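You operate a simulated robot arm through the tools that you are given. There is no shell and no other tool.

The job below is to be done with a simulated robot arm. You get a single attempt, and the scene is never put back.

TASK
Put things in order on the worktop by the fridge. At the end: the blue rinse aid bottle stands where the green herb pot stood; the blue packet stands where the clear chutney jar stood; the green herb pot stands on top of the blue frozen meal box; the clear chutney jar stands where the blue rinse aid bottle stood; whatever was shut is shut again. Leave all else as you found it, and nothing knocked over.

It is judged by the outcome, as a careful person would: the job done as asked, and still so three seconds after it is handed in. It fails if anything else is knocked over, pushed out of place, dropped, spilled or broken.

THE ROBOT
A 6-joint arm with a two-finger gripper, fixed in place. Base frame: the origin is on the floor under the middle of its stand, x ahead of it, y to its left, z up; the work surface is at about z = 910. Readings come in mm, rad, newtons and seconds.
With the tool pointing down near the work surface it reaches from about 140 to 680 mm from the base axis. Its first joint turns from -1.152 to 1.152 rad. Payload 2.45 kg.
The tool frame sits at the grasp point between the pads (the TCP): z along the fingers, y along the line on which they close. The tips reach 30 mm beyond it. The gripper opens to 106 mm; its body begins 79 mm behind the TCP.
Orientation is told as [roll, pitch, yaw] about the base's x, y, z axes, in that order, counted from this pose: with the fingers straight down and closing along the base's y, the tool's x points along the base's -x, its y along +y and its z along -z.

THE INTERFACE
- The arm moves only by the tool nudge_tool. Its argument "deltas" is a list of rows, each a list of 7 numbers: the opening in per cent of the stroke, from 0 (shut) to 100 (fully open), then the shift along the tool's x, y, z in units of 40 mm (1.0 is 40 mm), then the turn, a rotation vector about the tool's x, y, z in units of 6 degrees (1.0 is 6 degrees). In form: [[jaw, tx, ty, tz, ax, ay, az], ...]. A call has 1 to 20 rows; each row shifts and turns the commanded pose from where the row before left it, along the tool's axes as they then stand. A call with a number of a shift or a turn outside -1 to 1 is refused whole. A row lasts 0.2 s, in which the tool goes at most 50 mm and 0.15 rad; a call with a longer step from one row to the next is refused whole, and so is a gripper value outside its range. Where a pose cannot be reached the arm comes as near as it can. A force on the tool above 40 N (or 10 N above the force at the start of the call, whichever is more), or a blocked arm, ends the call early, and 0.2 s more pass. The fingers move at their own pace (about 153 mm/s each) and stop on an object; they squeeze with about 31 N. The grip force told is the motor's: it shows also when the fingers shut on nothing. Time passes only in rows, and 0.2 s behind the last, so rows that do not move let the fingers close. It gives the time, the measured TCP pose, the force on the tool (base axes), the opening and the grip force at its end, in the units of the frame above (readings bear some noise), with the torque about the TCP (base axes, N m) and any sound that the robot's microphone picked up.
- Cameras (640 x 400 px; columns grow to the right, rows downward): "scene" is fixed at [96.2, 438.7, 1416.9]; the picture's right is [-0.42, -0.91, 0.00], its down [-0.49, 0.23, -0.84] and it looks along [0.76, -0.36, -0.54] (base axes); focal length 318 px, centre (320, 200). "wrist" rides on the gripper at [76, -2, -106] in the tool frame; the picture's right is [0.02, 1.00, 0.00], its down [-0.78, 0.02, -0.62] and it looks along [-0.62, 0.01, 0.78] (tool axes); focal length 247 px, centre (320, 200). There is no depth. A picture from a camera that has moved, and an enlarged one, comes with that camera's place and axes in the base frame and with its lens. The place of the scene camera against the robot may be out by one fixed shift of up to 25 mm in any direction.
- camera(camera): a new picture of that camera. It takes no simulated time.
- close_up(camera, box): a new picture of the part [left, top, right, bottom] of that camera's present view, enlarged. It takes no simulated time.
- sign_off(): hands the job in; it is judged then, once.

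Places have to be worked out from the pictures, the camera data and where the tool is seen. Open the gripper and draw the arm clear of the work before you hand the job in, unless the task says otherwise.

The tools are called as a command line: name --pt "numbers of a row" for each row, then --argument value for the rest, lists and objects as JSON in quotes. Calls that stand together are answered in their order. nudge_tool: Moves the arm, as the interface text tells. Its arguments: {"type":"object","properties":{"deltas":{"type":"array"}},"required":["deltas"]} The other tools are called the same way: camera (camera) takes a picture; close_up (camera, box) takes an enlarged picture of a part of a camera's view; sign_off () hands the job in.

At the start:

```text
time: 0.0
tcp_pos: [377.7, -36.9, 1251.8]
tcp_rot: [0.0, -0.002, -0.001]
force: [0.8, -0.6, -0.2]
moment: [0.01, 0.03, -0.01]
finger_gap: 106.0
gripper_force: 0.0
```

scene: 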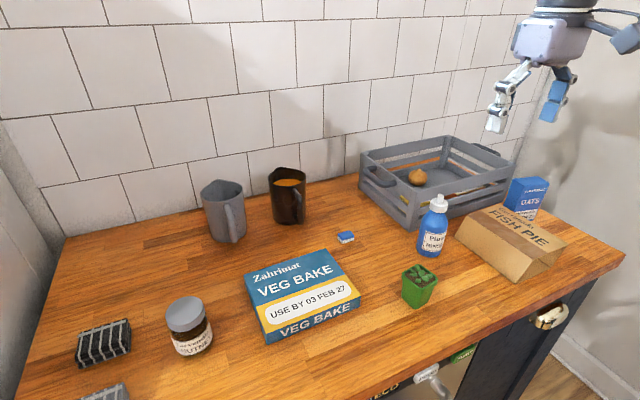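
wrist: 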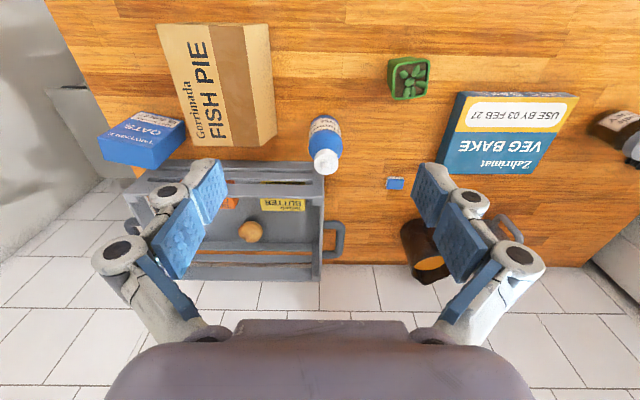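

The first pictures show the worktop with the herb pot, rinse aid bottle, jar, meal box, and oats packet. I'll take enlarged views to work out places before moving.

close_up --camera "scene" --box '[340, 120, 640, 320]'

close_up --camera "scene" --box '[40, 220, 380, 400]'

close_up --camera "wrist" --box '[80, 0, 380, 200]'

close_up --camera "wrist" --box '[340, 0, 640, 200]'

```text
2.00 times, centred on (490, 220) of scene
camera zoom: at [96.2, 438.7, 1416.9], right [-0.42, -0.91, 0.0], down [-0.49, 0.23, -0.84], along [0.76, -0.36, -0.54], focal length 637 px, centre (-20, 160)
```

zoom: 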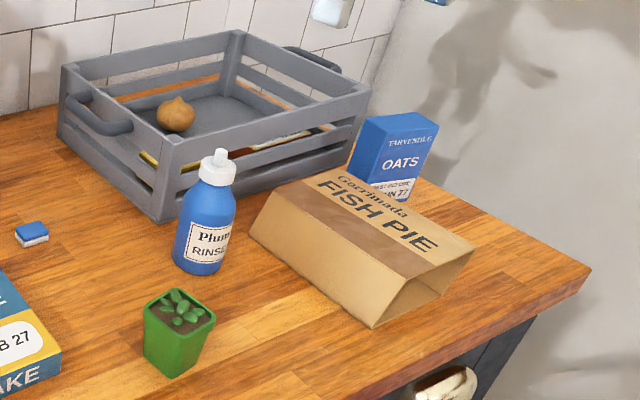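

```text
1.88 times, centred on (210, 310) of scene
camera zoom: at [96.2, 438.7, 1416.9], right [-0.42, -0.91, 0.0], down [-0.49, 0.23, -0.84], along [0.76, -0.36, -0.54], focal length 599 px, centre (527, -7)
```

zoom: 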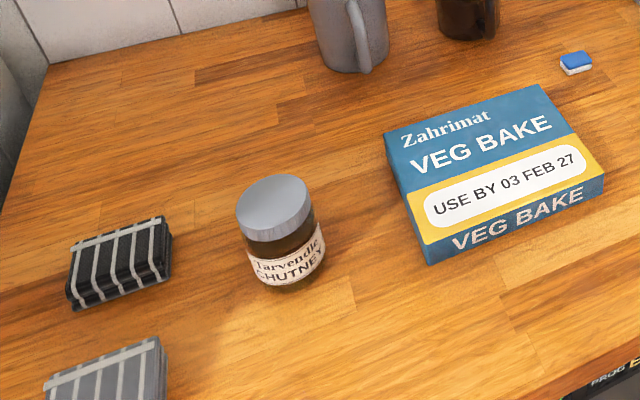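

```text
2.00 times, centred on (230, 100) of wrist
camera zoom: at [300.5, -38.4, 1358.2], right [-0.02, 1.0, 0.0], down [0.78, 0.02, 0.62], along [0.62, 0.01, -0.78], focal length 494 px, centre (500, 400)
```

zoom: 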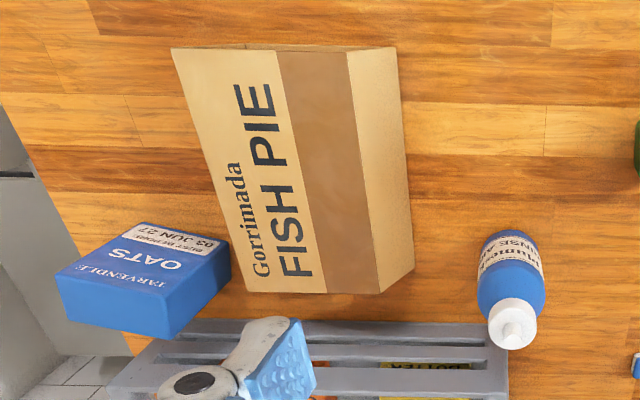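

```text
2.00 times, centred on (490, 100) of wrist
camera zoom: at [300.5, -38.4, 1358.2], right [-0.02, 1.0, 0.0], down [0.78, 0.02, 0.62], along [0.62, 0.01, -0.78], focal length 494 px, centre (-20, 400)
```

zoom: 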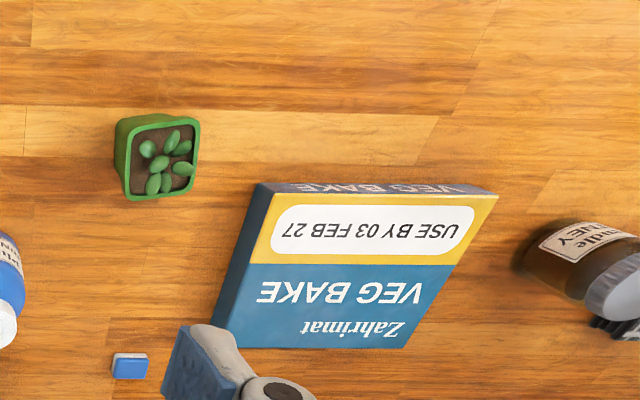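

From the two views I judge the herb pot near (385, 88), the bottle near (400, -40), the oats packet near (485, -340) and the jar near (465, 480). I'll move above the pot, staying high, for a better wrist view.

nudge_tool --pt "100 0 0.78 0.8 0 0 0" --pt "100 0 0.78 0.8 0 0 0" --pt "100 0 0.78 0.8 0 0 0" --pt "100 0 0.78 0.8 0 0 0" --pt "100 0 0 0 0 0 0"

camera --camera "wrist"

camera --camera "scene"

```text
time: 1.2
tcp_pos: [377.6, 90.3, 1123.2]
tcp_rot: [0.0, -0.002, 0.001]
force: [1.1, -0.3, -0.8]
moment: [0.01, 0.03, 0.0]
finger_gap: 106.1
gripper_force: 0.1
```

```text
taken
camera wrist: at [300.6, 88.5, 1228.5], right [-0.02, 1.0, 0.0], down [0.78, 0.02, 0.62], along [0.62, 0.01, -0.78], focal length 247 px, centre (320, 200)
```

wrist: 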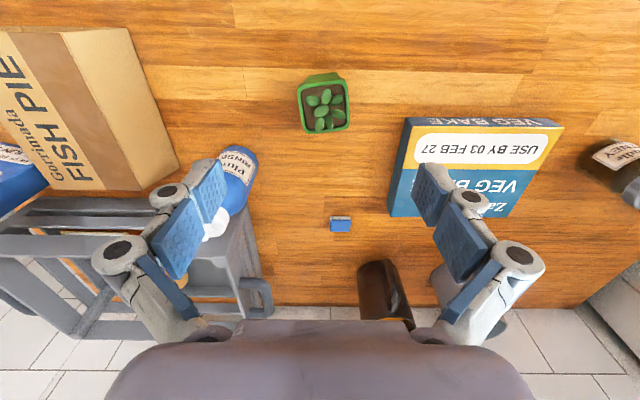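

```text
taken
```

scene: 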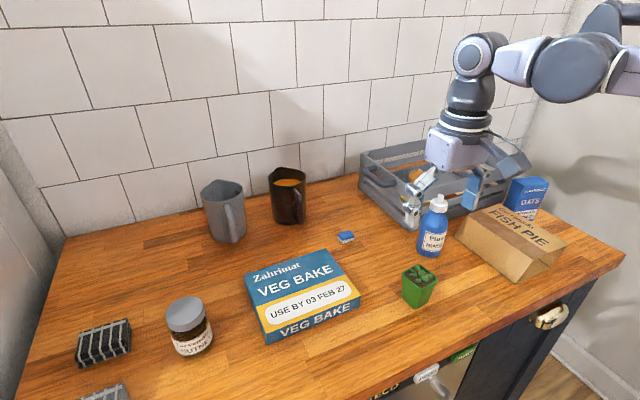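

The scene view shows the gripper above the bottle/crate area from that angle. I'll zoom in to calibrate the scene camera against the known tool position, and zoom on the pot in the wrist view.

close_up --camera "scene" --box '[370, 130, 530, 230]'

close_up --camera "wrist" --box '[240, 50, 400, 150]'

close_up --camera "wrist" --box '[380, 90, 640, 250]'

close_up --camera "wrist" --box '[0, 20, 320, 220]'

```text
4.00 times, centred on (450, 180) of scene
camera zoom: at [96.2, 438.7, 1416.9], right [-0.42, -0.91, 0.0], down [-0.49, 0.23, -0.84], along [0.76, -0.36, -0.54], focal length 1274 px, centre (-200, 280)
```

zoom: 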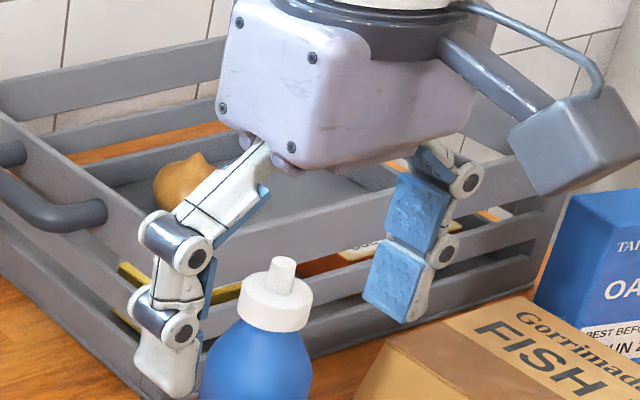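

```text
4.00 times, centred on (320, 100) of wrist
camera zoom: at [300.6, 88.5, 1228.5], right [-0.02, 1.0, 0.0], down [0.78, 0.02, 0.62], along [0.62, 0.01, -0.78], focal length 988 px, centre (320, 600)
```

zoom: 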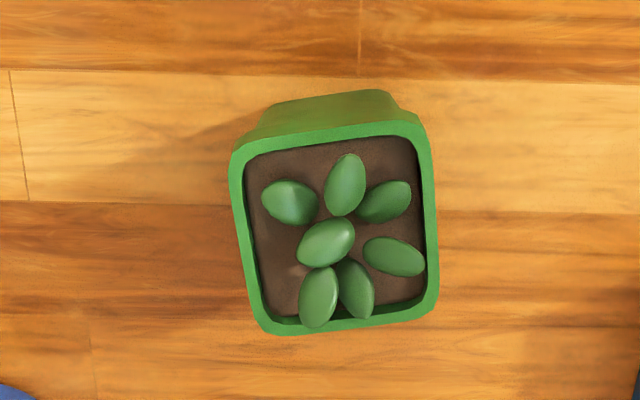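

```text
2.46 times, centred on (510, 170) of wrist
camera zoom: at [300.6, 88.5, 1228.5], right [-0.02, 1.0, 0.0], down [0.78, 0.02, 0.62], along [0.62, 0.01, -0.78], focal length 608 px, centre (-148, 274)
```

zoom: 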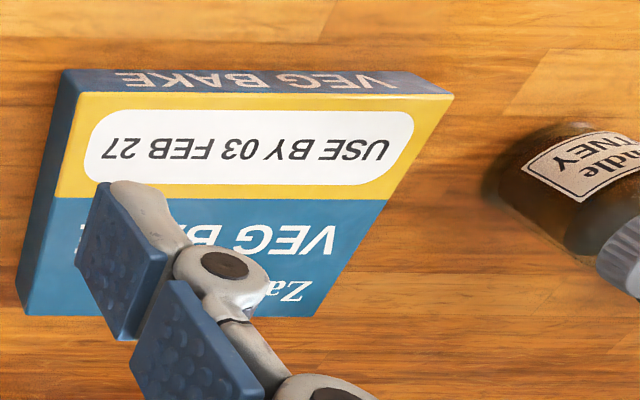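

```text
2.00 times, centred on (160, 120) of wrist
camera zoom: at [300.6, 88.5, 1228.5], right [-0.02, 1.0, 0.0], down [0.78, 0.02, 0.62], along [0.62, 0.01, -0.78], focal length 494 px, centre (640, 360)
```

zoom: 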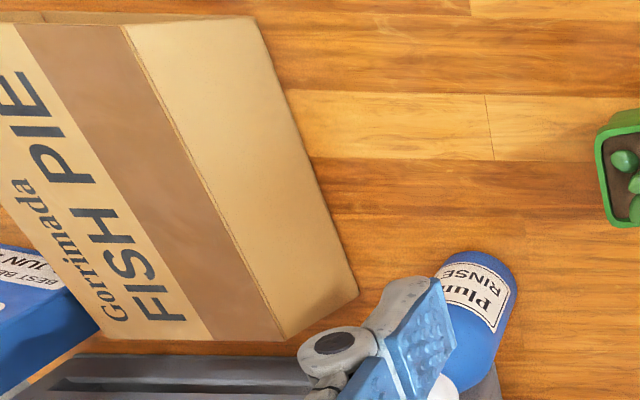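

The pot rim triangulates to about (386, 93) with rim height ~z 965 and yaw ~+6°; the meal box spans roughly x 411–555, y 200–387, top about z 945. I'll centre above the pot, turn 6° to match, and go down part-way to check.

nudge_tool --pt "100 -0.21 0.07 0.6 0 0 0" --pt "100 0 0 0.7 0 0 -1.0" --pt "100 0 0 0.6 0 0 0" --pt "100 0 0 0 0 0 0"

camera --camera "wrist"

close_up --camera "scene" --box '[370, 170, 530, 310]'

```text
time: 2.2
tcp_pos: [386.5, 92.8, 1047.6]
tcp_rot: [0.0, -0.001, 0.103]
force: [0.2, 0.7, 0.9]
moment: [-0.07, 0.02, 0.03]
finger_gap: 105.8
gripper_force: 0.0
```

```text
taken
camera wrist: at [310.3, 82.8, 1153.4], right [-0.13, 0.99, 0.0], down [0.78, 0.1, 0.62], along [0.62, 0.08, -0.78], focal length 247 px, centre (320, 200)
```

wrist: 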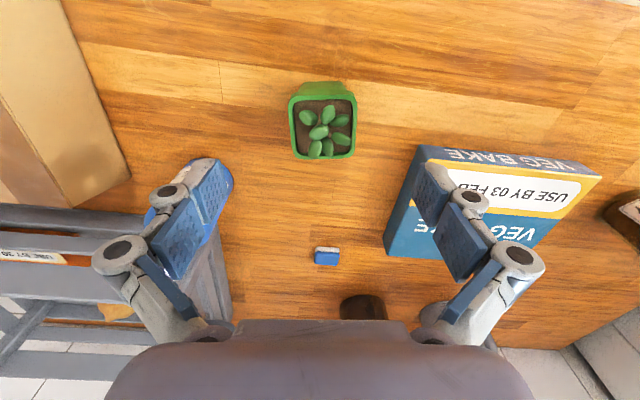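

```text
2.86 times, centred on (450, 240) of scene
camera zoom: at [96.2, 438.7, 1416.9], right [-0.42, -0.91, 0.0], down [-0.49, 0.23, -0.84], along [0.76, -0.36, -0.54], focal length 910 px, centre (-51, 86)
```

zoom: 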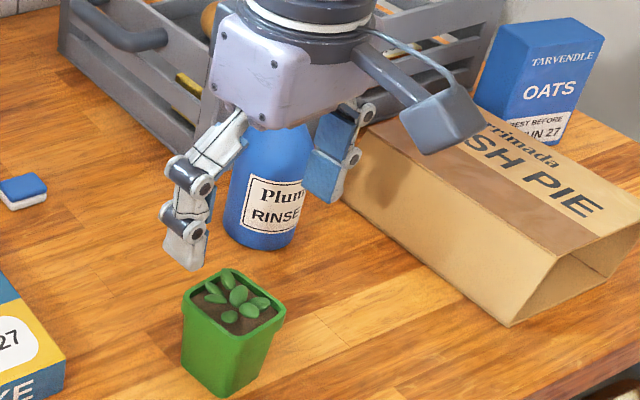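

In this view the pot's rim sits right on the tool axis and squared with the fingers. I'll go down to about z 952 and close on it.

nudge_tool --pt "100 0 0 0.8 0 0 0" --pt "100 0 0 0.8 0 0 0" --pt "100 0 0 0.5 0 0 0" --pt "100 0 0 0.29 0 0 0" --pt "100 0 0 0 0 0 0"

camera --camera "wrist"

close_up --camera "scene" --box '[340, 190, 500, 320]'

```text
time: 3.4
tcp_pos: [386.1, 90.7, 953.0]
tcp_rot: [-0.001, -0.002, 0.104]
force: [-0.8, 0.0, 0.6]
moment: [-0.01, 0.0, -0.02]
finger_gap: 106.1
gripper_force: 0.1
```

```text
taken
camera wrist: at [309.6, 80.8, 1058.7], right [-0.13, 0.99, 0.0], down [0.78, 0.1, 0.62], along [0.62, 0.08, -0.78], focal length 247 px, centre (320, 200)
```

wrist: 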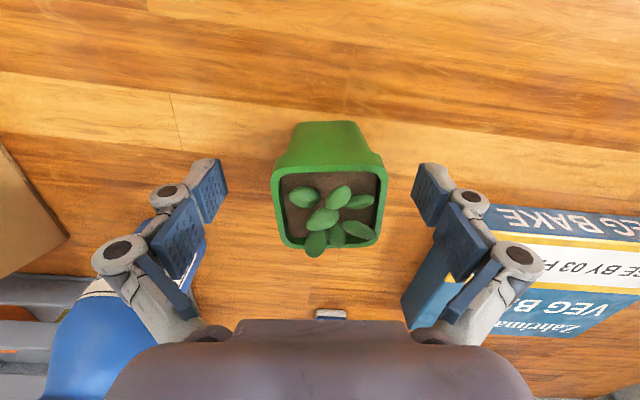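

```text
3.08 times, centred on (420, 255) of scene
camera zoom: at [96.2, 438.7, 1416.9], right [-0.42, -0.91, 0.0], down [-0.49, 0.23, -0.84], along [0.76, -0.36, -0.54], focal length 980 px, centre (12, 31)
```

zoom: 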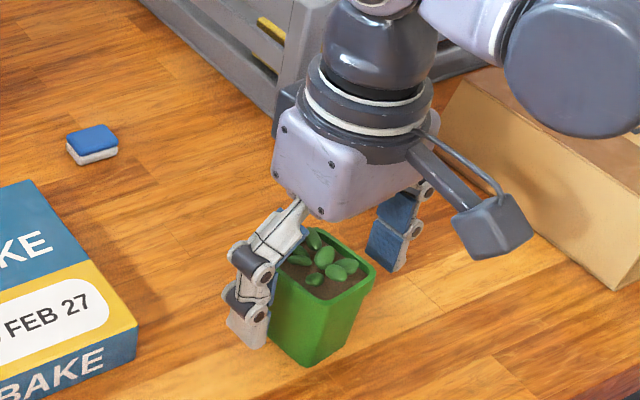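

The pot sits between the fingers, about 4 mm toward the +y finger. I shift 4 mm and close the jaw on the rim.

nudge_tool --pt "100 -0.03 0.1 0 0 0 0" --pt "60 0 0 0 0 0 0" --pt "30 0 0 0 0 0 0" --pt "0 0 0 0 0 0 0" --pt "0 0 0 0 0 0 0" --pt "0 0 0 0 0 0 0"

camera --camera "wrist"

close_up --camera "scene" --box '[340, 190, 500, 320]'

```text
time: 4.8
tcp_pos: [386.5, 95.3, 952.5]
tcp_rot: [0.0, -0.001, 0.104]
force: [0.2, -0.3, 1.4]
moment: [-0.04, 0.03, 0.07]
finger_gap: 50.2
gripper_force: 31.1
```

```text
taken
camera wrist: at [310.8, 85.2, 1058.2], right [-0.13, 0.99, 0.0], down [0.78, 0.1, 0.62], along [0.62, 0.08, -0.78], focal length 247 px, centre (320, 200)
```

wrist: 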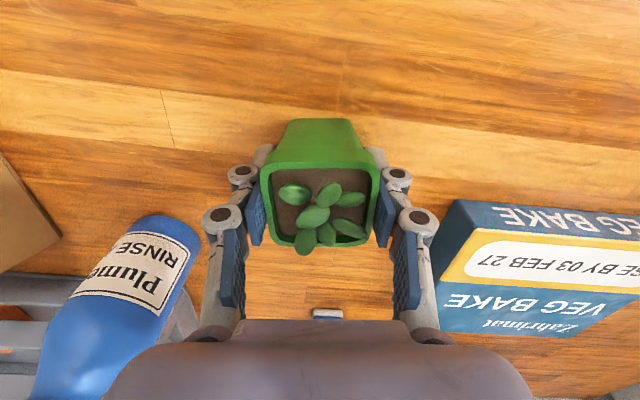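

```text
3.08 times, centred on (420, 255) of scene
camera zoom: at [96.2, 438.7, 1416.9], right [-0.42, -0.91, 0.0], down [-0.49, 0.23, -0.84], along [0.76, -0.36, -0.54], focal length 980 px, centre (12, 31)
```

zoom: 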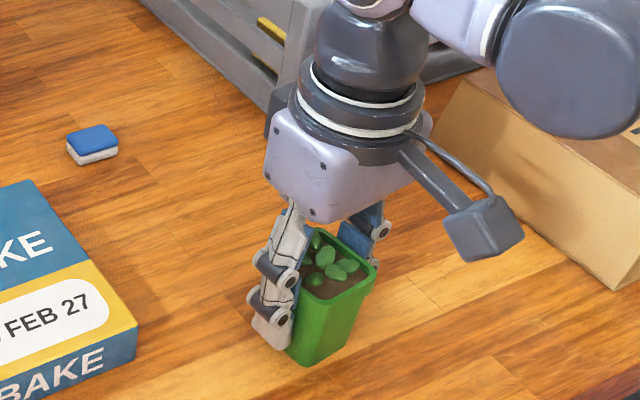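

The pot is held (gap 50 mm, ~31 N). I lift it straight up and check the hold.

nudge_tool --pt "0 0 0 -0.4 0 0 0" --pt "0 0 0 -0.8 0 0 0" --pt "0 0 0 -0.9 0 0 0" --pt "0 0 0 -0.9 0 0 0" --pt "0 0 0 0 0 0 0"

camera --camera "wrist"

camera --camera "scene"

```text
time: 6.0
tcp_pos: [386.7, 96.7, 1070.2]
tcp_rot: [0.001, -0.002, 0.105]
force: [0.0, -0.4, -2.3]
moment: [0.0, 0.02, 0.0]
finger_gap: 49.7
gripper_force: 31.2
```

```text
taken
camera wrist: at [310.5, 87.4, 1177.0], right [-0.13, 0.99, 0.0], down [0.78, 0.1, 0.62], along [0.62, 0.08, -0.78], focal length 247 px, centre (320, 200)
```

wrist: 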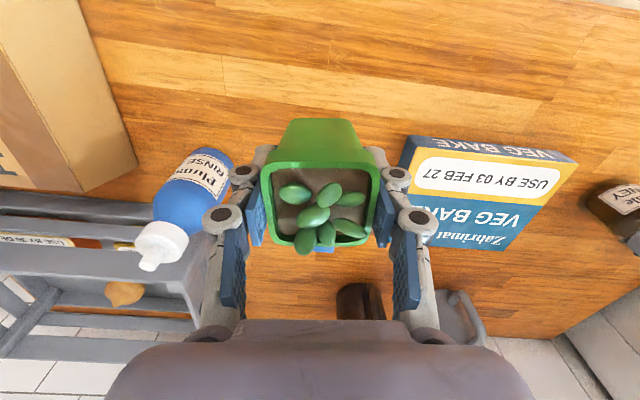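

```text
taken
```

scene: 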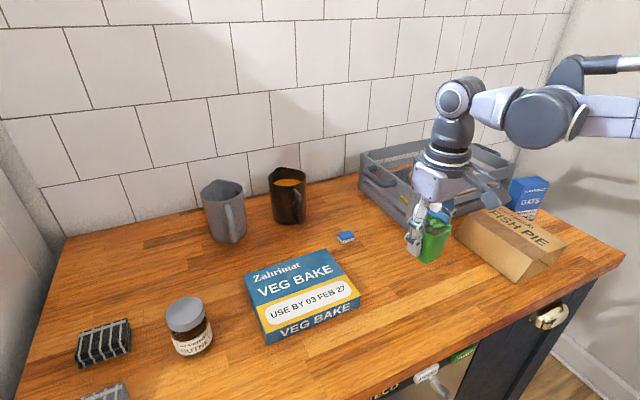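

The pot is securely lifted. This view is clear on the bottle and box, so I enlarge both to measure them before moving on.

close_up --camera "wrist" --box '[80, 120, 280, 290]'

close_up --camera "wrist" --box '[390, 120, 640, 270]'

```text
2.35 times, centred on (180, 205) of wrist
camera zoom: at [310.5, 87.4, 1177.0], right [-0.13, 0.99, 0.0], down [0.78, 0.1, 0.62], along [0.62, 0.08, -0.78], focal length 581 px, centre (649, 188)
```

zoom: 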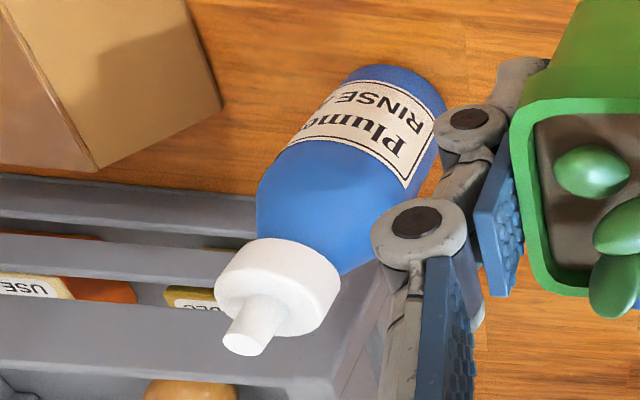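

```text
2.56 times, centred on (515, 195) of wrist
camera zoom: at [310.5, 87.4, 1177.0], right [-0.13, 0.99, 0.0], down [0.78, 0.1, 0.62], along [0.62, 0.08, -0.78], focal length 632 px, centre (-179, 213)
```

zoom: 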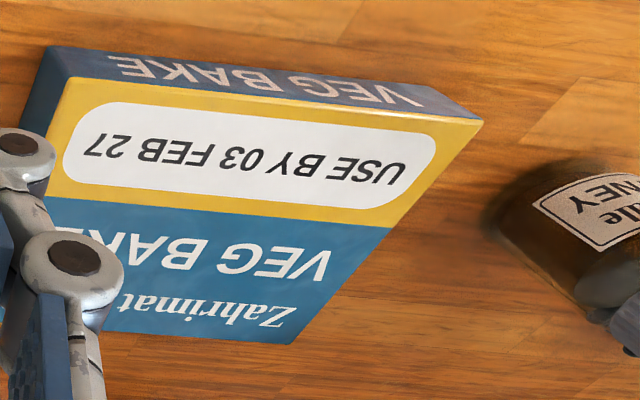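

I now carry the pot across at this height to above the meal box centre, about (483, 293).

nudge_tool --pt "0 -0.485 0.7775 0 0 0 0" --pt "0 -0.485 0.7775 0 0 0 0" --pt "0 -0.485 0.7775 0 0 0 0" --pt "0 -0.485 0.7775 0 0 0 0" --pt "0 -0.485 0.7775 0 0 0 0" --pt "0 -0.485 0.7775 0 0 0 0" --pt "0 0 0 0 0 0 0"

camera --camera "wrist"

camera --camera "scene"

```text
time: 7.6
tcp_pos: [483.2, 294.7, 1071.9]
tcp_rot: [0.0, -0.002, 0.106]
force: [0.8, 0.0, -1.7]
moment: [0.02, 0.01, -0.02]
finger_gap: 49.7
gripper_force: 31.2
```

```text
taken
camera wrist: at [406.9, 285.0, 1177.6], right [-0.13, 0.99, 0.0], down [0.78, 0.1, 0.62], along [0.62, 0.08, -0.78], focal length 247 px, centre (320, 200)
```

wrist: 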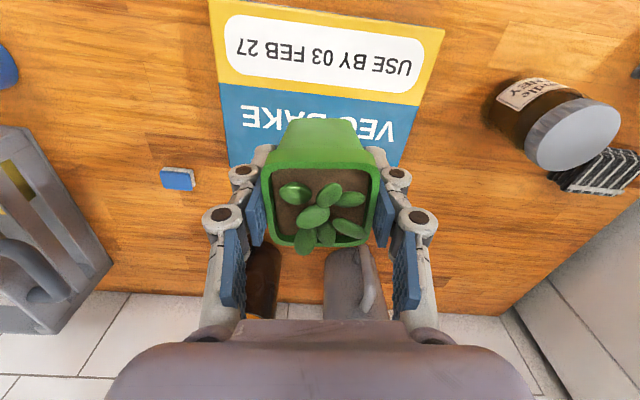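

```text
taken
```

scene: 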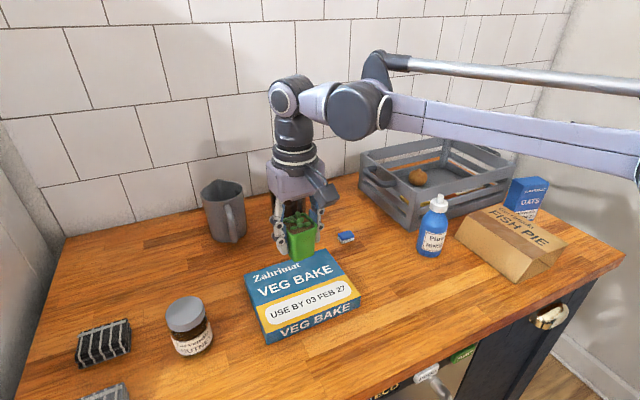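

Pot is over the middle of the box (box top about z 942–947, pot base about 42 mm below the TCP). I lower to leave a small gap first.

nudge_tool --pt "0 0 0 0.7 0 0 0" --pt "0 0 0 0.7 0 0 0" --pt "0 0 0 0.4 0 0 0" --pt "0 0 0 0.15 0 0 0" --pt "0 0 0 0 0 0 0"

close_up --camera "scene" --box '[220, 180, 380, 340]'

camera --camera "wrist"

```text
time: 8.8
tcp_pos: [483.2, 293.5, 993.2]
tcp_rot: [0.0, -0.003, 0.105]
force: [0.1, 0.1, -1.8]
moment: [0.01, 0.0, -0.01]
finger_gap: 49.1
gripper_force: 30.8
```

```text
2.50 times, centred on (300, 260) of scene
camera zoom: at [96.2, 438.7, 1416.9], right [-0.42, -0.91, 0.0], down [-0.49, 0.23, -0.84], along [0.76, -0.36, -0.54], focal length 796 px, centre (370, 50)
```

zoom: 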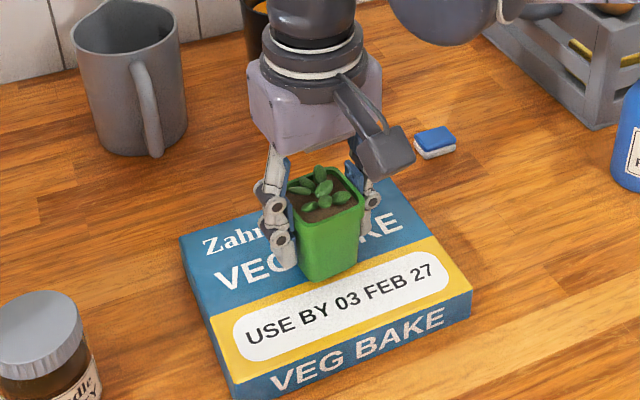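

```text
taken
camera wrist: at [407.2, 284.2, 1099.9], right [-0.13, 0.99, 0.0], down [0.78, 0.1, 0.62], along [0.62, 0.08, -0.78], focal length 247 px, centre (320, 200)
```

wrist: 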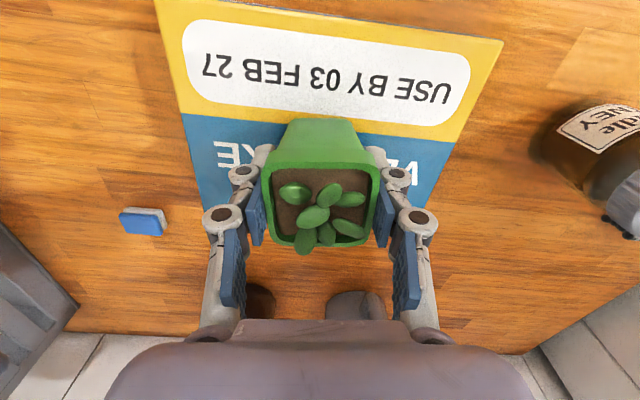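

The pot hovers just above the box with the hold unchanged. I lower it gently in ~1.2 mm steps, letting the force tell the contact.

nudge_tool --pt "0 0 0 0.03 0 0 0" --pt "0 0 0 0.03 0 0 0" --pt "0 0 0 0.03 0 0 0" --pt "0 0 0 0.02 0 0 0"

```text
time: 9.8
tcp_pos: [481.4, 292.5, 990.2]
tcp_rot: [0.001, -0.001, 0.104]
force: [-0.5, 0.2, -2.5]
moment: [0.0, 0.0, 0.0]
finger_gap: 49.4
gripper_force: 31.5
```

No contact yet (force still just the pot's weight). Continue down.

nudge_tool --pt "0 0 0 0.03 0 0 0" --pt "0 0 0 0.03 0 0 0"

nudge_tool --pt "0 0 0 0.03 0 0 0"

```text
time: 10.4
tcp_pos: [482.5, 292.8, 988.0]
tcp_rot: [0.001, -0.001, 0.106]
force: [0.7, 0.2, -2.2]
moment: [-0.01, 0.0, 0.0]
finger_gap: 49.3
gripper_force: 31.4
```

```text
time: 10.8
tcp_pos: [482.4, 292.5, 986.3]
tcp_rot: [-0.002, -0.002, 0.105]
force: [0.8, 0.8, 2.8]
moment: [0.0, 0.0, -0.01]
finger_gap: 49.3
gripper_force: 30.6
```

Force swung from -2.2 to +2.8 N: the pot is resting on the box. I open the jaw and wait.

nudge_tool --pt "50 0 0 0 0 0 0" --pt "60 0 0 0 0 0 0" --pt "75 0 0 0 0 0 0" --pt "85 0 0 0 0 0 0"

camera --camera "wrist"

close_up --camera "scene" --box '[220, 180, 380, 340]'

```text
time: 11.8
tcp_pos: [482.0, 293.3, 985.7]
tcp_rot: [-0.001, -0.001, 0.106]
force: [0.7, -0.4, 0.4]
moment: [0.0, 0.0, -0.03]
finger_gap: 90.2
gripper_force: 0.1
```

```text
taken
camera wrist: at [406.3, 283.3, 1092.4], right [-0.13, 0.99, 0.0], down [0.78, 0.1, 0.62], along [0.62, 0.08, -0.78], focal length 247 px, centre (320, 200)
```

wrist: 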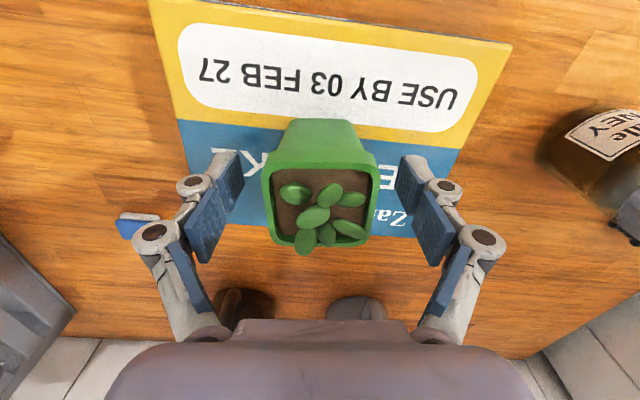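

```text
2.50 times, centred on (300, 260) of scene
camera zoom: at [96.2, 438.7, 1416.9], right [-0.42, -0.91, 0.0], down [-0.49, 0.23, -0.84], along [0.76, -0.36, -0.54], focal length 796 px, centre (370, 50)
```

zoom: 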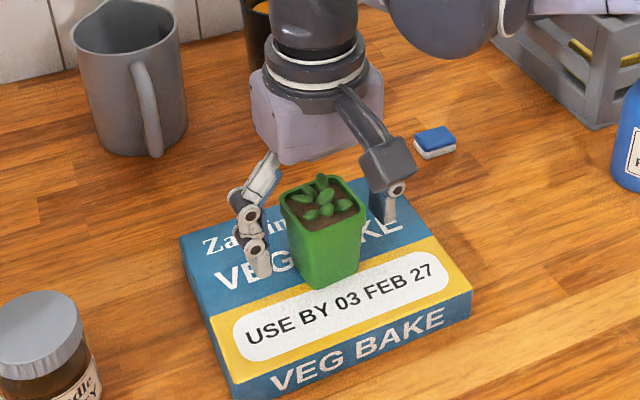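

The pot stands upright on the box. I withdraw straight up, then move toward the jar to measure it from above.

nudge_tool --pt "85 0 0 -0.4 0 0 0" --pt "85 0 0 -0.8 0 0 0" --pt "85 0 0 -1.0 0 0 0" --pt "85 0 0 -1.0 0 0 0" --pt "100 0.153 0.937 -0.1 0 0 0" --pt "100 0.153 0.937 -0.1 0 0 0" --pt "100 0.153 0.937 0 0 0 0" --pt "100 0 0 0 0 0 0"

camera --camera "wrist"

camera --camera "scene"

```text
time: 13.6
tcp_pos: [452.6, 403.0, 1123.9]
tcp_rot: [0.001, -0.003, 0.105]
force: [-0.1, 0.8, 0.6]
moment: [0.0, 0.0, -0.01]
finger_gap: 105.9
gripper_force: 0.0
```

```text
taken
camera wrist: at [376.4, 393.4, 1229.3], right [-0.13, 0.99, 0.0], down [0.78, 0.1, 0.62], along [0.62, 0.08, -0.78], focal length 247 px, centre (320, 200)
```

wrist: 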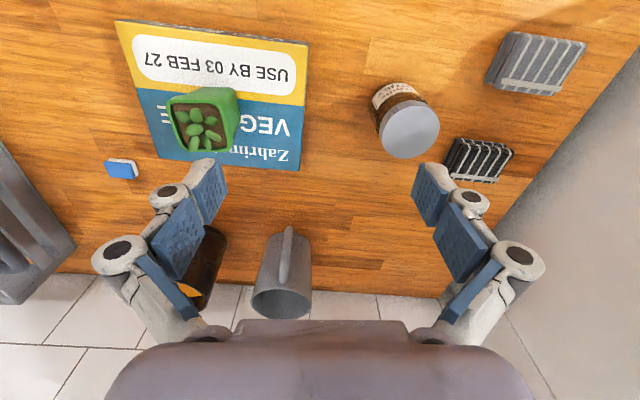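

```text
taken
```

scene: 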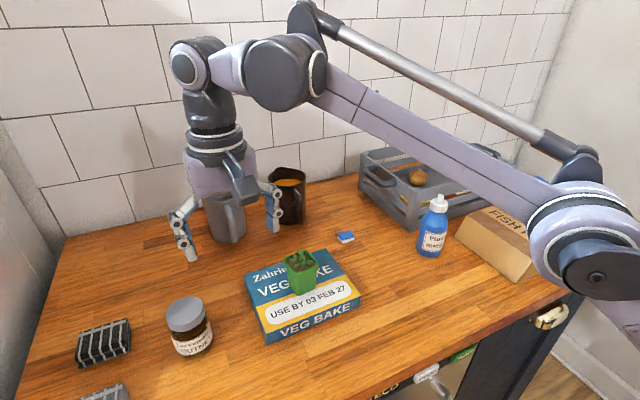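

The pot stands on the box. Now I enlarge the wrist view around the jar and the striped block next to it.

close_up --camera "wrist" --box '[340, 20, 600, 200]'

close_up --camera "wrist" --box '[100, 10, 340, 200]'

```text
2.22 times, centred on (470, 110) of wrist
camera zoom: at [376.4, 393.4, 1229.3], right [-0.13, 0.99, 0.0], down [0.78, 0.1, 0.62], along [0.62, 0.08, -0.78], focal length 549 px, centre (-13, 400)
```

zoom: 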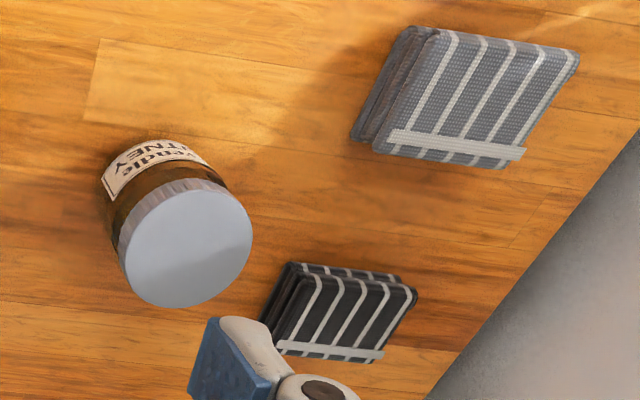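

```text
2.11 times, centred on (220, 105) of wrist
camera zoom: at [376.4, 393.4, 1229.3], right [-0.13, 0.99, 0.0], down [0.78, 0.1, 0.62], along [0.62, 0.08, -0.78], focal length 520 px, centre (530, 400)
```

zoom: 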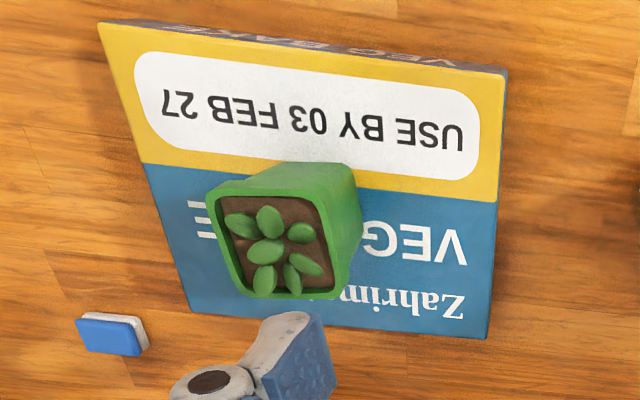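

The jar measures about (464, 495), lid top near z 990, with free space around it. Next is the bottle, estimated at (485, -28); I turn the yaw back to zero and fly over there at a safe height to look.

nudge_tool --pt "100 0 0 -0.2 0 0 1.0" --pt "100 0.0 -0.95 0 0 0 0" --pt "100 0.0 -0.95 0 0 0 0" --pt "100 0.0 -0.95 0 0 0 0" --pt "100 0.0 -0.95 0 0 0 0" --pt "100 0.0 -0.95 0 0 0 0" --pt "100 0.0 -0.95 0 0 0 0" --pt "100 0.0 -0.95 0 0 0 0" --pt "100 0.0 -0.95 0 0 0 0" --pt "100 0.0 -0.95 0 0 0 0" --pt "100 0.0 -0.95 0 0 0 0" --pt "100 0.0 -0.95 0 0 0 0" --pt "100 0 0 0 0 0 0"

camera --camera "wrist"

camera --camera "scene"

```text
time: 16.4
tcp_pos: [453.2, -17.2, 1128.7]
tcp_rot: [0.0, -0.001, 0.0]
force: [-0.4, 0.1, 0.5]
moment: [0.0, 0.01, -0.01]
finger_gap: 106.2
gripper_force: 0.1
```

```text
taken
camera wrist: at [375.3, -18.9, 1234.7], right [-0.02, 1.0, 0.0], down [0.78, 0.02, 0.62], along [0.62, 0.01, -0.78], focal length 247 px, centre (320, 200)
```

wrist: 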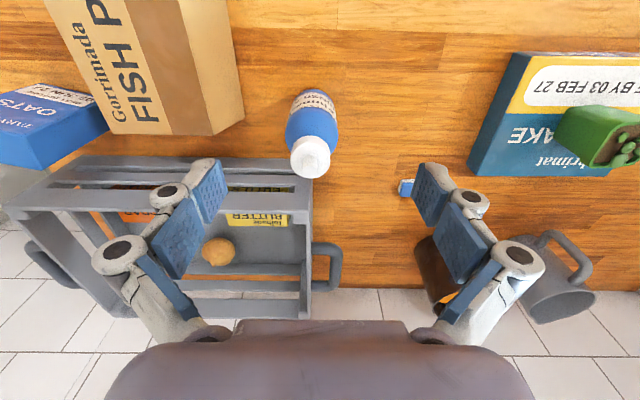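

```text
taken
```

scene: 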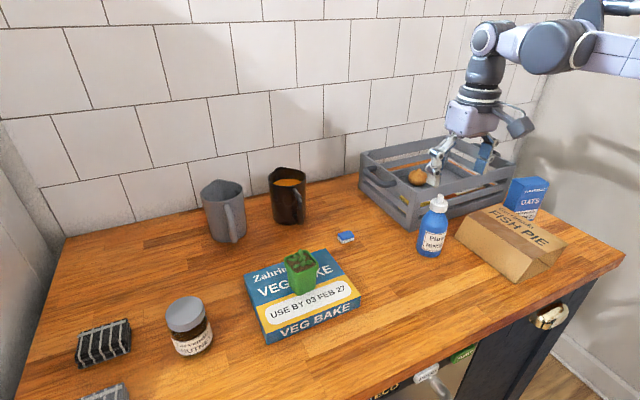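

The bottle is now unobstructed in front of the crate corner. I enlarge the bottle and the oats packet area.

close_up --camera "wrist" --box '[220, 70, 400, 200]'

close_up --camera "wrist" --box '[0, 0, 260, 200]'

```text
3.08 times, centred on (310, 135) of wrist
camera zoom: at [375.3, -18.9, 1234.7], right [-0.02, 1.0, 0.0], down [0.78, 0.02, 0.62], along [0.62, 0.01, -0.78], focal length 760 px, centre (351, 400)
```

zoom: 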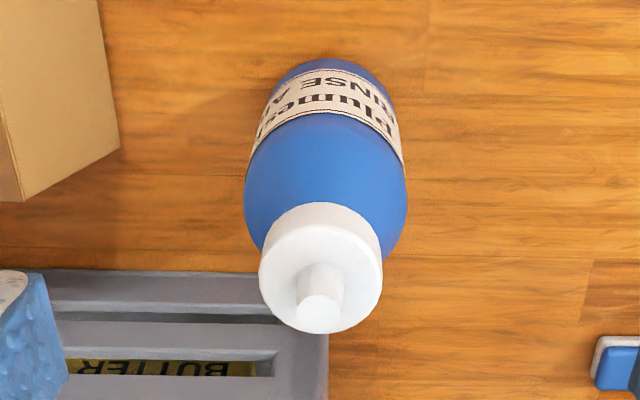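

```text
2.00 times, centred on (130, 100) of wrist
camera zoom: at [375.3, -18.9, 1234.7], right [-0.02, 1.0, 0.0], down [0.78, 0.02, 0.62], along [0.62, 0.01, -0.78], focal length 494 px, centre (700, 400)
```

zoom: 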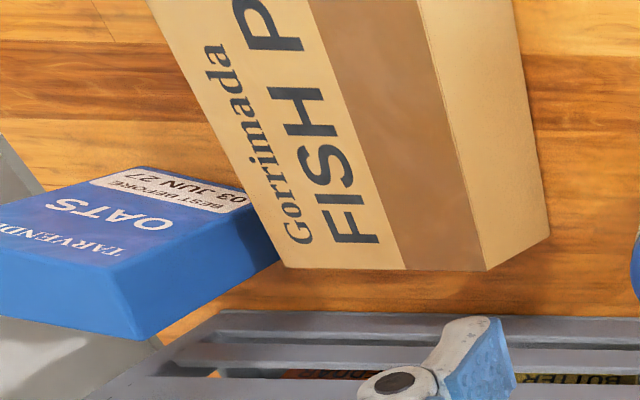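

Triangulation puts the bottle axis at about (485.5, -26.5), body diameter ~54 mm, nozzle tip near z 1059; the fish pie box edge is at y ≈ -117. I centre over it with the jaw at 80% and go part-way down.

nudge_tool --pt "80 -0.81 -0.23 0 0 0 0" --pt "80 0 0 0.5 0 0 0" --pt "80 0 0 0.5 0 0 0" --pt "80 0 0 0 0 0 0"

camera --camera "wrist"

close_up --camera "scene" --box '[360, 130, 560, 280]'

```text
time: 17.4
tcp_pos: [483.6, -24.4, 1091.6]
tcp_rot: [0.001, -0.002, 0.001]
force: [-0.6, 0.5, -0.2]
moment: [-0.01, 0.02, 0.0]
finger_gap: 84.8
gripper_force: 0.1
```

```text
taken
camera wrist: at [408.7, -27.2, 1196.9], right [-0.02, 1.0, 0.0], down [0.78, 0.02, 0.62], along [0.62, 0.01, -0.78], focal length 247 px, centre (320, 200)
```

wrist: 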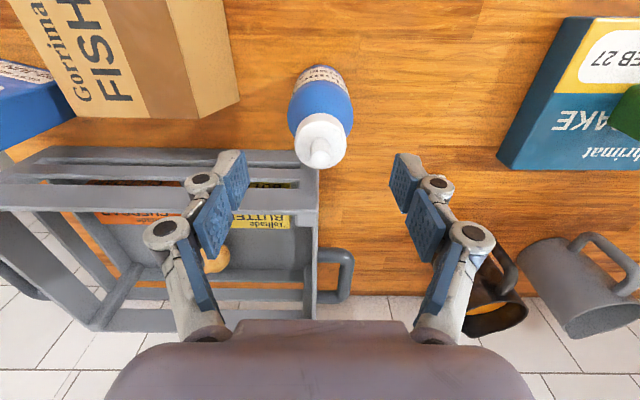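

```text
2.67 times, centred on (460, 205) of scene
camera zoom: at [96.2, 438.7, 1416.9], right [-0.42, -0.91, 0.0], down [-0.49, 0.23, -0.84], along [0.76, -0.36, -0.54], focal length 849 px, centre (-53, 187)
```

zoom: 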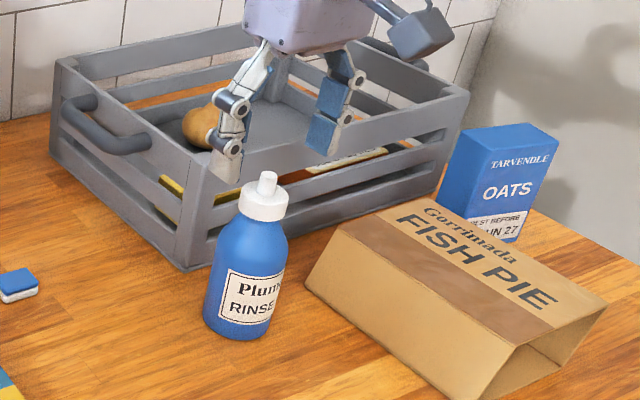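

The nozzle sits on the tool axis and the fingers clear both sides. I descend to about z 986 (nozzle still below the gripper body).

nudge_tool --pt "80 -0.03 -0.04 0.8 0 0 0" --pt "80 0 0 0.8 0 0 0" --pt "80 0 0 0.6 0 0 0" --pt "80 0 0 0.3 0 0 0" --pt "80 0 0 0.13 0 0 0" --pt "80 0 0 0 0 0 0"

camera --camera "wrist"

close_up --camera "scene" --box '[360, 130, 560, 280]'

```text
time: 18.8
tcp_pos: [486.2, -27.1, 985.0]
tcp_rot: [0.001, 0.001, 0.0]
force: [-0.7, -0.2, 0.2]
moment: [0.0, -0.02, 0.0]
finger_gap: 84.9
gripper_force: 0.1
```

```text
taken
camera wrist: at [409.5, -28.6, 1091.3], right [-0.02, 1.0, 0.0], down [0.78, 0.02, 0.62], along [0.62, 0.01, -0.78], focal length 247 px, centre (320, 200)
```

wrist: 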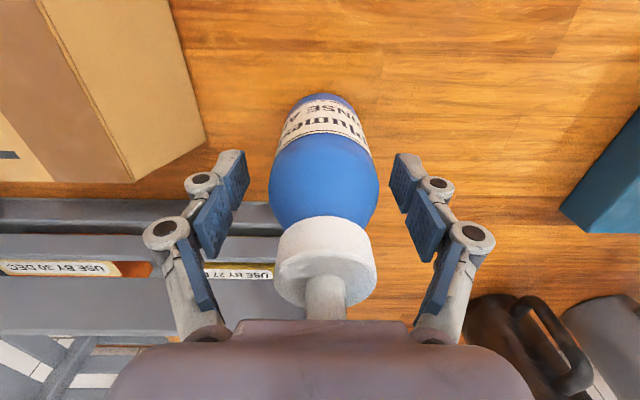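

```text
2.67 times, centred on (460, 205) of scene
camera zoom: at [96.2, 438.7, 1416.9], right [-0.42, -0.91, 0.0], down [-0.49, 0.23, -0.84], along [0.76, -0.36, -0.54], focal length 849 px, centre (-53, 187)
```

zoom: 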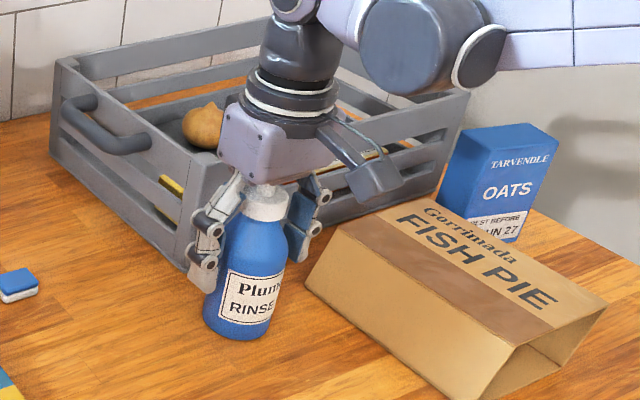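

The bottle is centred between the pads with no contact so far. I close the jaw.

nudge_tool --pt "60 0 0 0 0 0 0" --pt "40 0 0 0 0 0 0" --pt "0 0 0 0 0 0 0" --pt "0 0 0 0 0 0 0" --pt "0 0 0 0 0 0 0"

camera --camera "wrist"

close_up --camera "scene" --box '[360, 130, 560, 280]'

```text
time: 20.0
tcp_pos: [486.2, -26.6, 986.5]
tcp_rot: [0.0, -0.002, -0.001]
force: [-0.6, 2.2, 6.2]
moment: [0.01, -0.01, 0.0]
finger_gap: 54.3
gripper_force: 30.8
```

```text
taken
camera wrist: at [409.4, -28.4, 1091.6], right [-0.02, 1.0, 0.0], down [0.78, 0.02, 0.62], along [0.62, 0.01, -0.78], focal length 247 px, centre (320, 200)
```

wrist: 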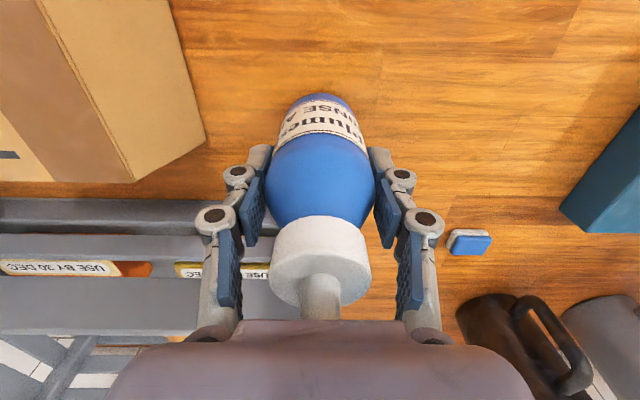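

```text
2.67 times, centred on (460, 205) of scene
camera zoom: at [96.1, 438.7, 1416.9], right [-0.42, -0.91, 0.0], down [-0.49, 0.23, -0.84], along [0.76, -0.36, -0.54], focal length 849 px, centre (-53, 187)
```

zoom: 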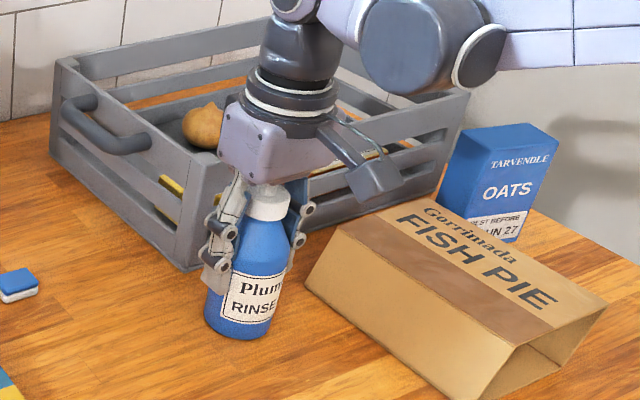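

The bottle is held (gap 54 mm); its original spot is about (486, -25.5). I lift straight up and check.

nudge_tool --pt "0 0 0 -0.3 0 0 0" --pt "0 0 0 -0.6 0 0 0" --pt "0 0 0 -0.7 0 0 0" --pt "0 0 0 0 0 0 0"

camera --camera "wrist"

close_up --camera "scene" --box '[360, 130, 560, 280]'

```text
time: 21.0
tcp_pos: [485.9, -25.3, 1048.0]
tcp_rot: [0.002, 0.0, 0.0]
force: [0.3, 0.0, -0.1]
moment: [0.02, 0.02, -0.01]
finger_gap: 54.3
gripper_force: 31.0
```

```text
taken
camera wrist: at [409.4, -27.1, 1154.8], right [-0.02, 1.0, 0.0], down [0.78, 0.02, 0.62], along [0.62, 0.01, -0.78], focal length 247 px, centre (320, 200)
```

wrist: 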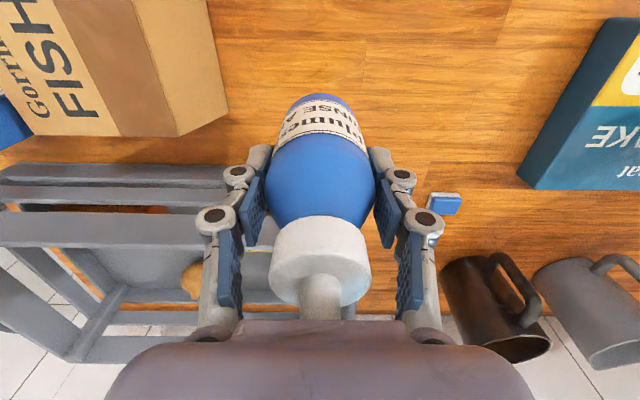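

```text
2.67 times, centred on (460, 205) of scene
camera zoom: at [96.2, 438.7, 1416.9], right [-0.42, -0.91, 0.0], down [-0.49, 0.23, -0.84], along [0.76, -0.36, -0.54], focal length 849 px, centre (-53, 187)
```

zoom: 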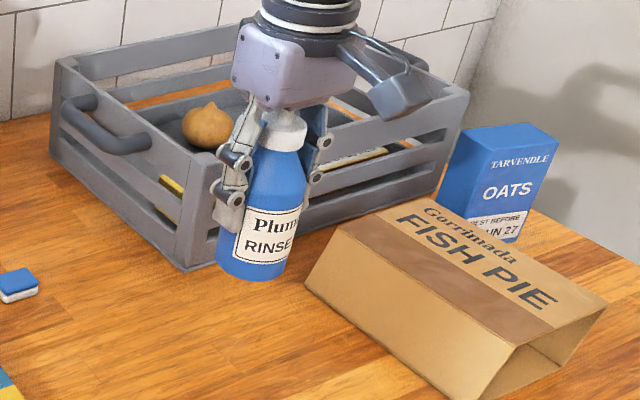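

The bottle is lifted cleanly. I carry it over to the pot's old spot (387.5, 94.5) and lower most of the way.

nudge_tool --pt "0 0.615 0.749 0 0 0 0" --pt "0 0.615 0.749 0 0 0 0" --pt "0 0.615 0.749 0 0 0 0" --pt "0 0.615 0.749 0 0 0 0" --pt "0 0 0 0.6 0 0 0" --pt "0 0 0 0.6 0 0 0" --pt "0 0 0 0.15 0 0 0" --pt "0 0 0 0 0 0 0"

camera --camera "wrist"

close_up --camera "scene" --box '[340, 170, 540, 320]'

```text
time: 22.8
tcp_pos: [388.5, 94.5, 997.1]
tcp_rot: [-0.001, -0.001, 0.0]
force: [-0.9, 0.6, -0.5]
moment: [0.02, 0.04, 0.03]
finger_gap: 54.0
gripper_force: 31.0
```

```text
taken
camera wrist: at [312.5, 91.8, 1101.7], right [-0.02, 1.0, 0.0], down [0.78, 0.02, 0.62], along [0.62, 0.01, -0.78], focal length 247 px, centre (320, 200)
```

wrist: 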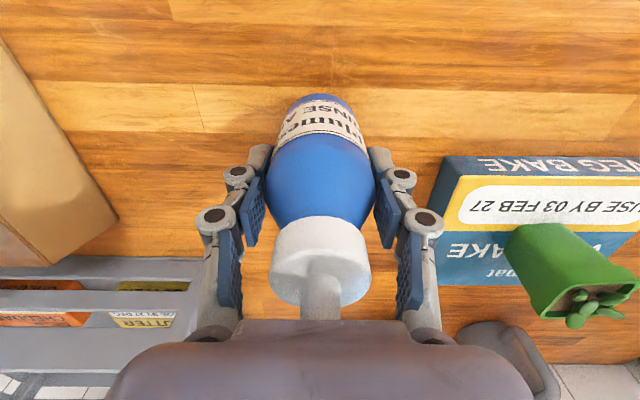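

```text
2.67 times, centred on (440, 245) of scene
camera zoom: at [96.2, 438.7, 1416.9], right [-0.42, -0.91, 0.0], down [-0.49, 0.23, -0.84], along [0.76, -0.36, -0.54], focal length 849 px, centre (0, 80)
```

zoom: 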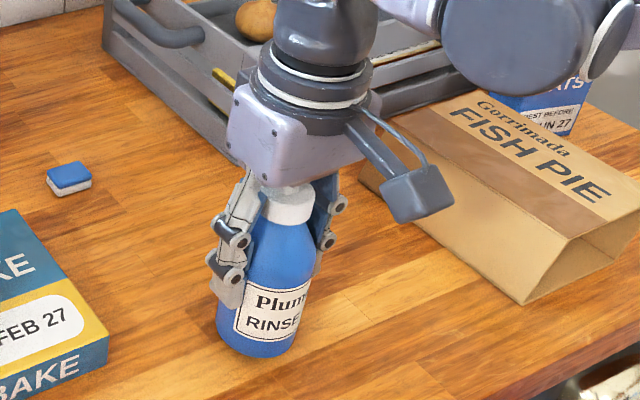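

The bottle hangs ~10 mm over the pot's old spot, and its projection in the scene view matches where the pot base was. I lower gently to contact.

nudge_tool --pt "0 0 0 0.08 0 0 0" --pt "0 0 0 0.08 0 0 0" --pt "0 0 0 0.04 0 0 0"

nudge_tool --pt "0 0 0 0.03 0 0 0"

nudge_tool --pt "0 0 0 0.03 0 0 0"

```text
time: 23.6
tcp_pos: [387.9, 94.9, 986.7]
tcp_rot: [0.001, -0.003, 0.0]
force: [0.4, 0.1, -1.0]
moment: [0.01, -0.02, 0.0]
finger_gap: 54.4
gripper_force: 31.0
```

```text
time: 24.0
tcp_pos: [387.4, 94.8, 986.0]
tcp_rot: [0.0, 0.0, 0.002]
force: [0.1, -0.1, 0.2]
moment: [0.01, -0.01, 0.02]
finger_gap: 54.3
gripper_force: 31.0
```

```text
time: 24.4
tcp_pos: [387.2, 93.9, 985.3]
tcp_rot: [-0.001, -0.001, 0.001]
force: [-1.8, 0.1, 16.7]
moment: [-0.06, 0.01, -0.02]
finger_gap: 54.3
gripper_force: 31.2
```

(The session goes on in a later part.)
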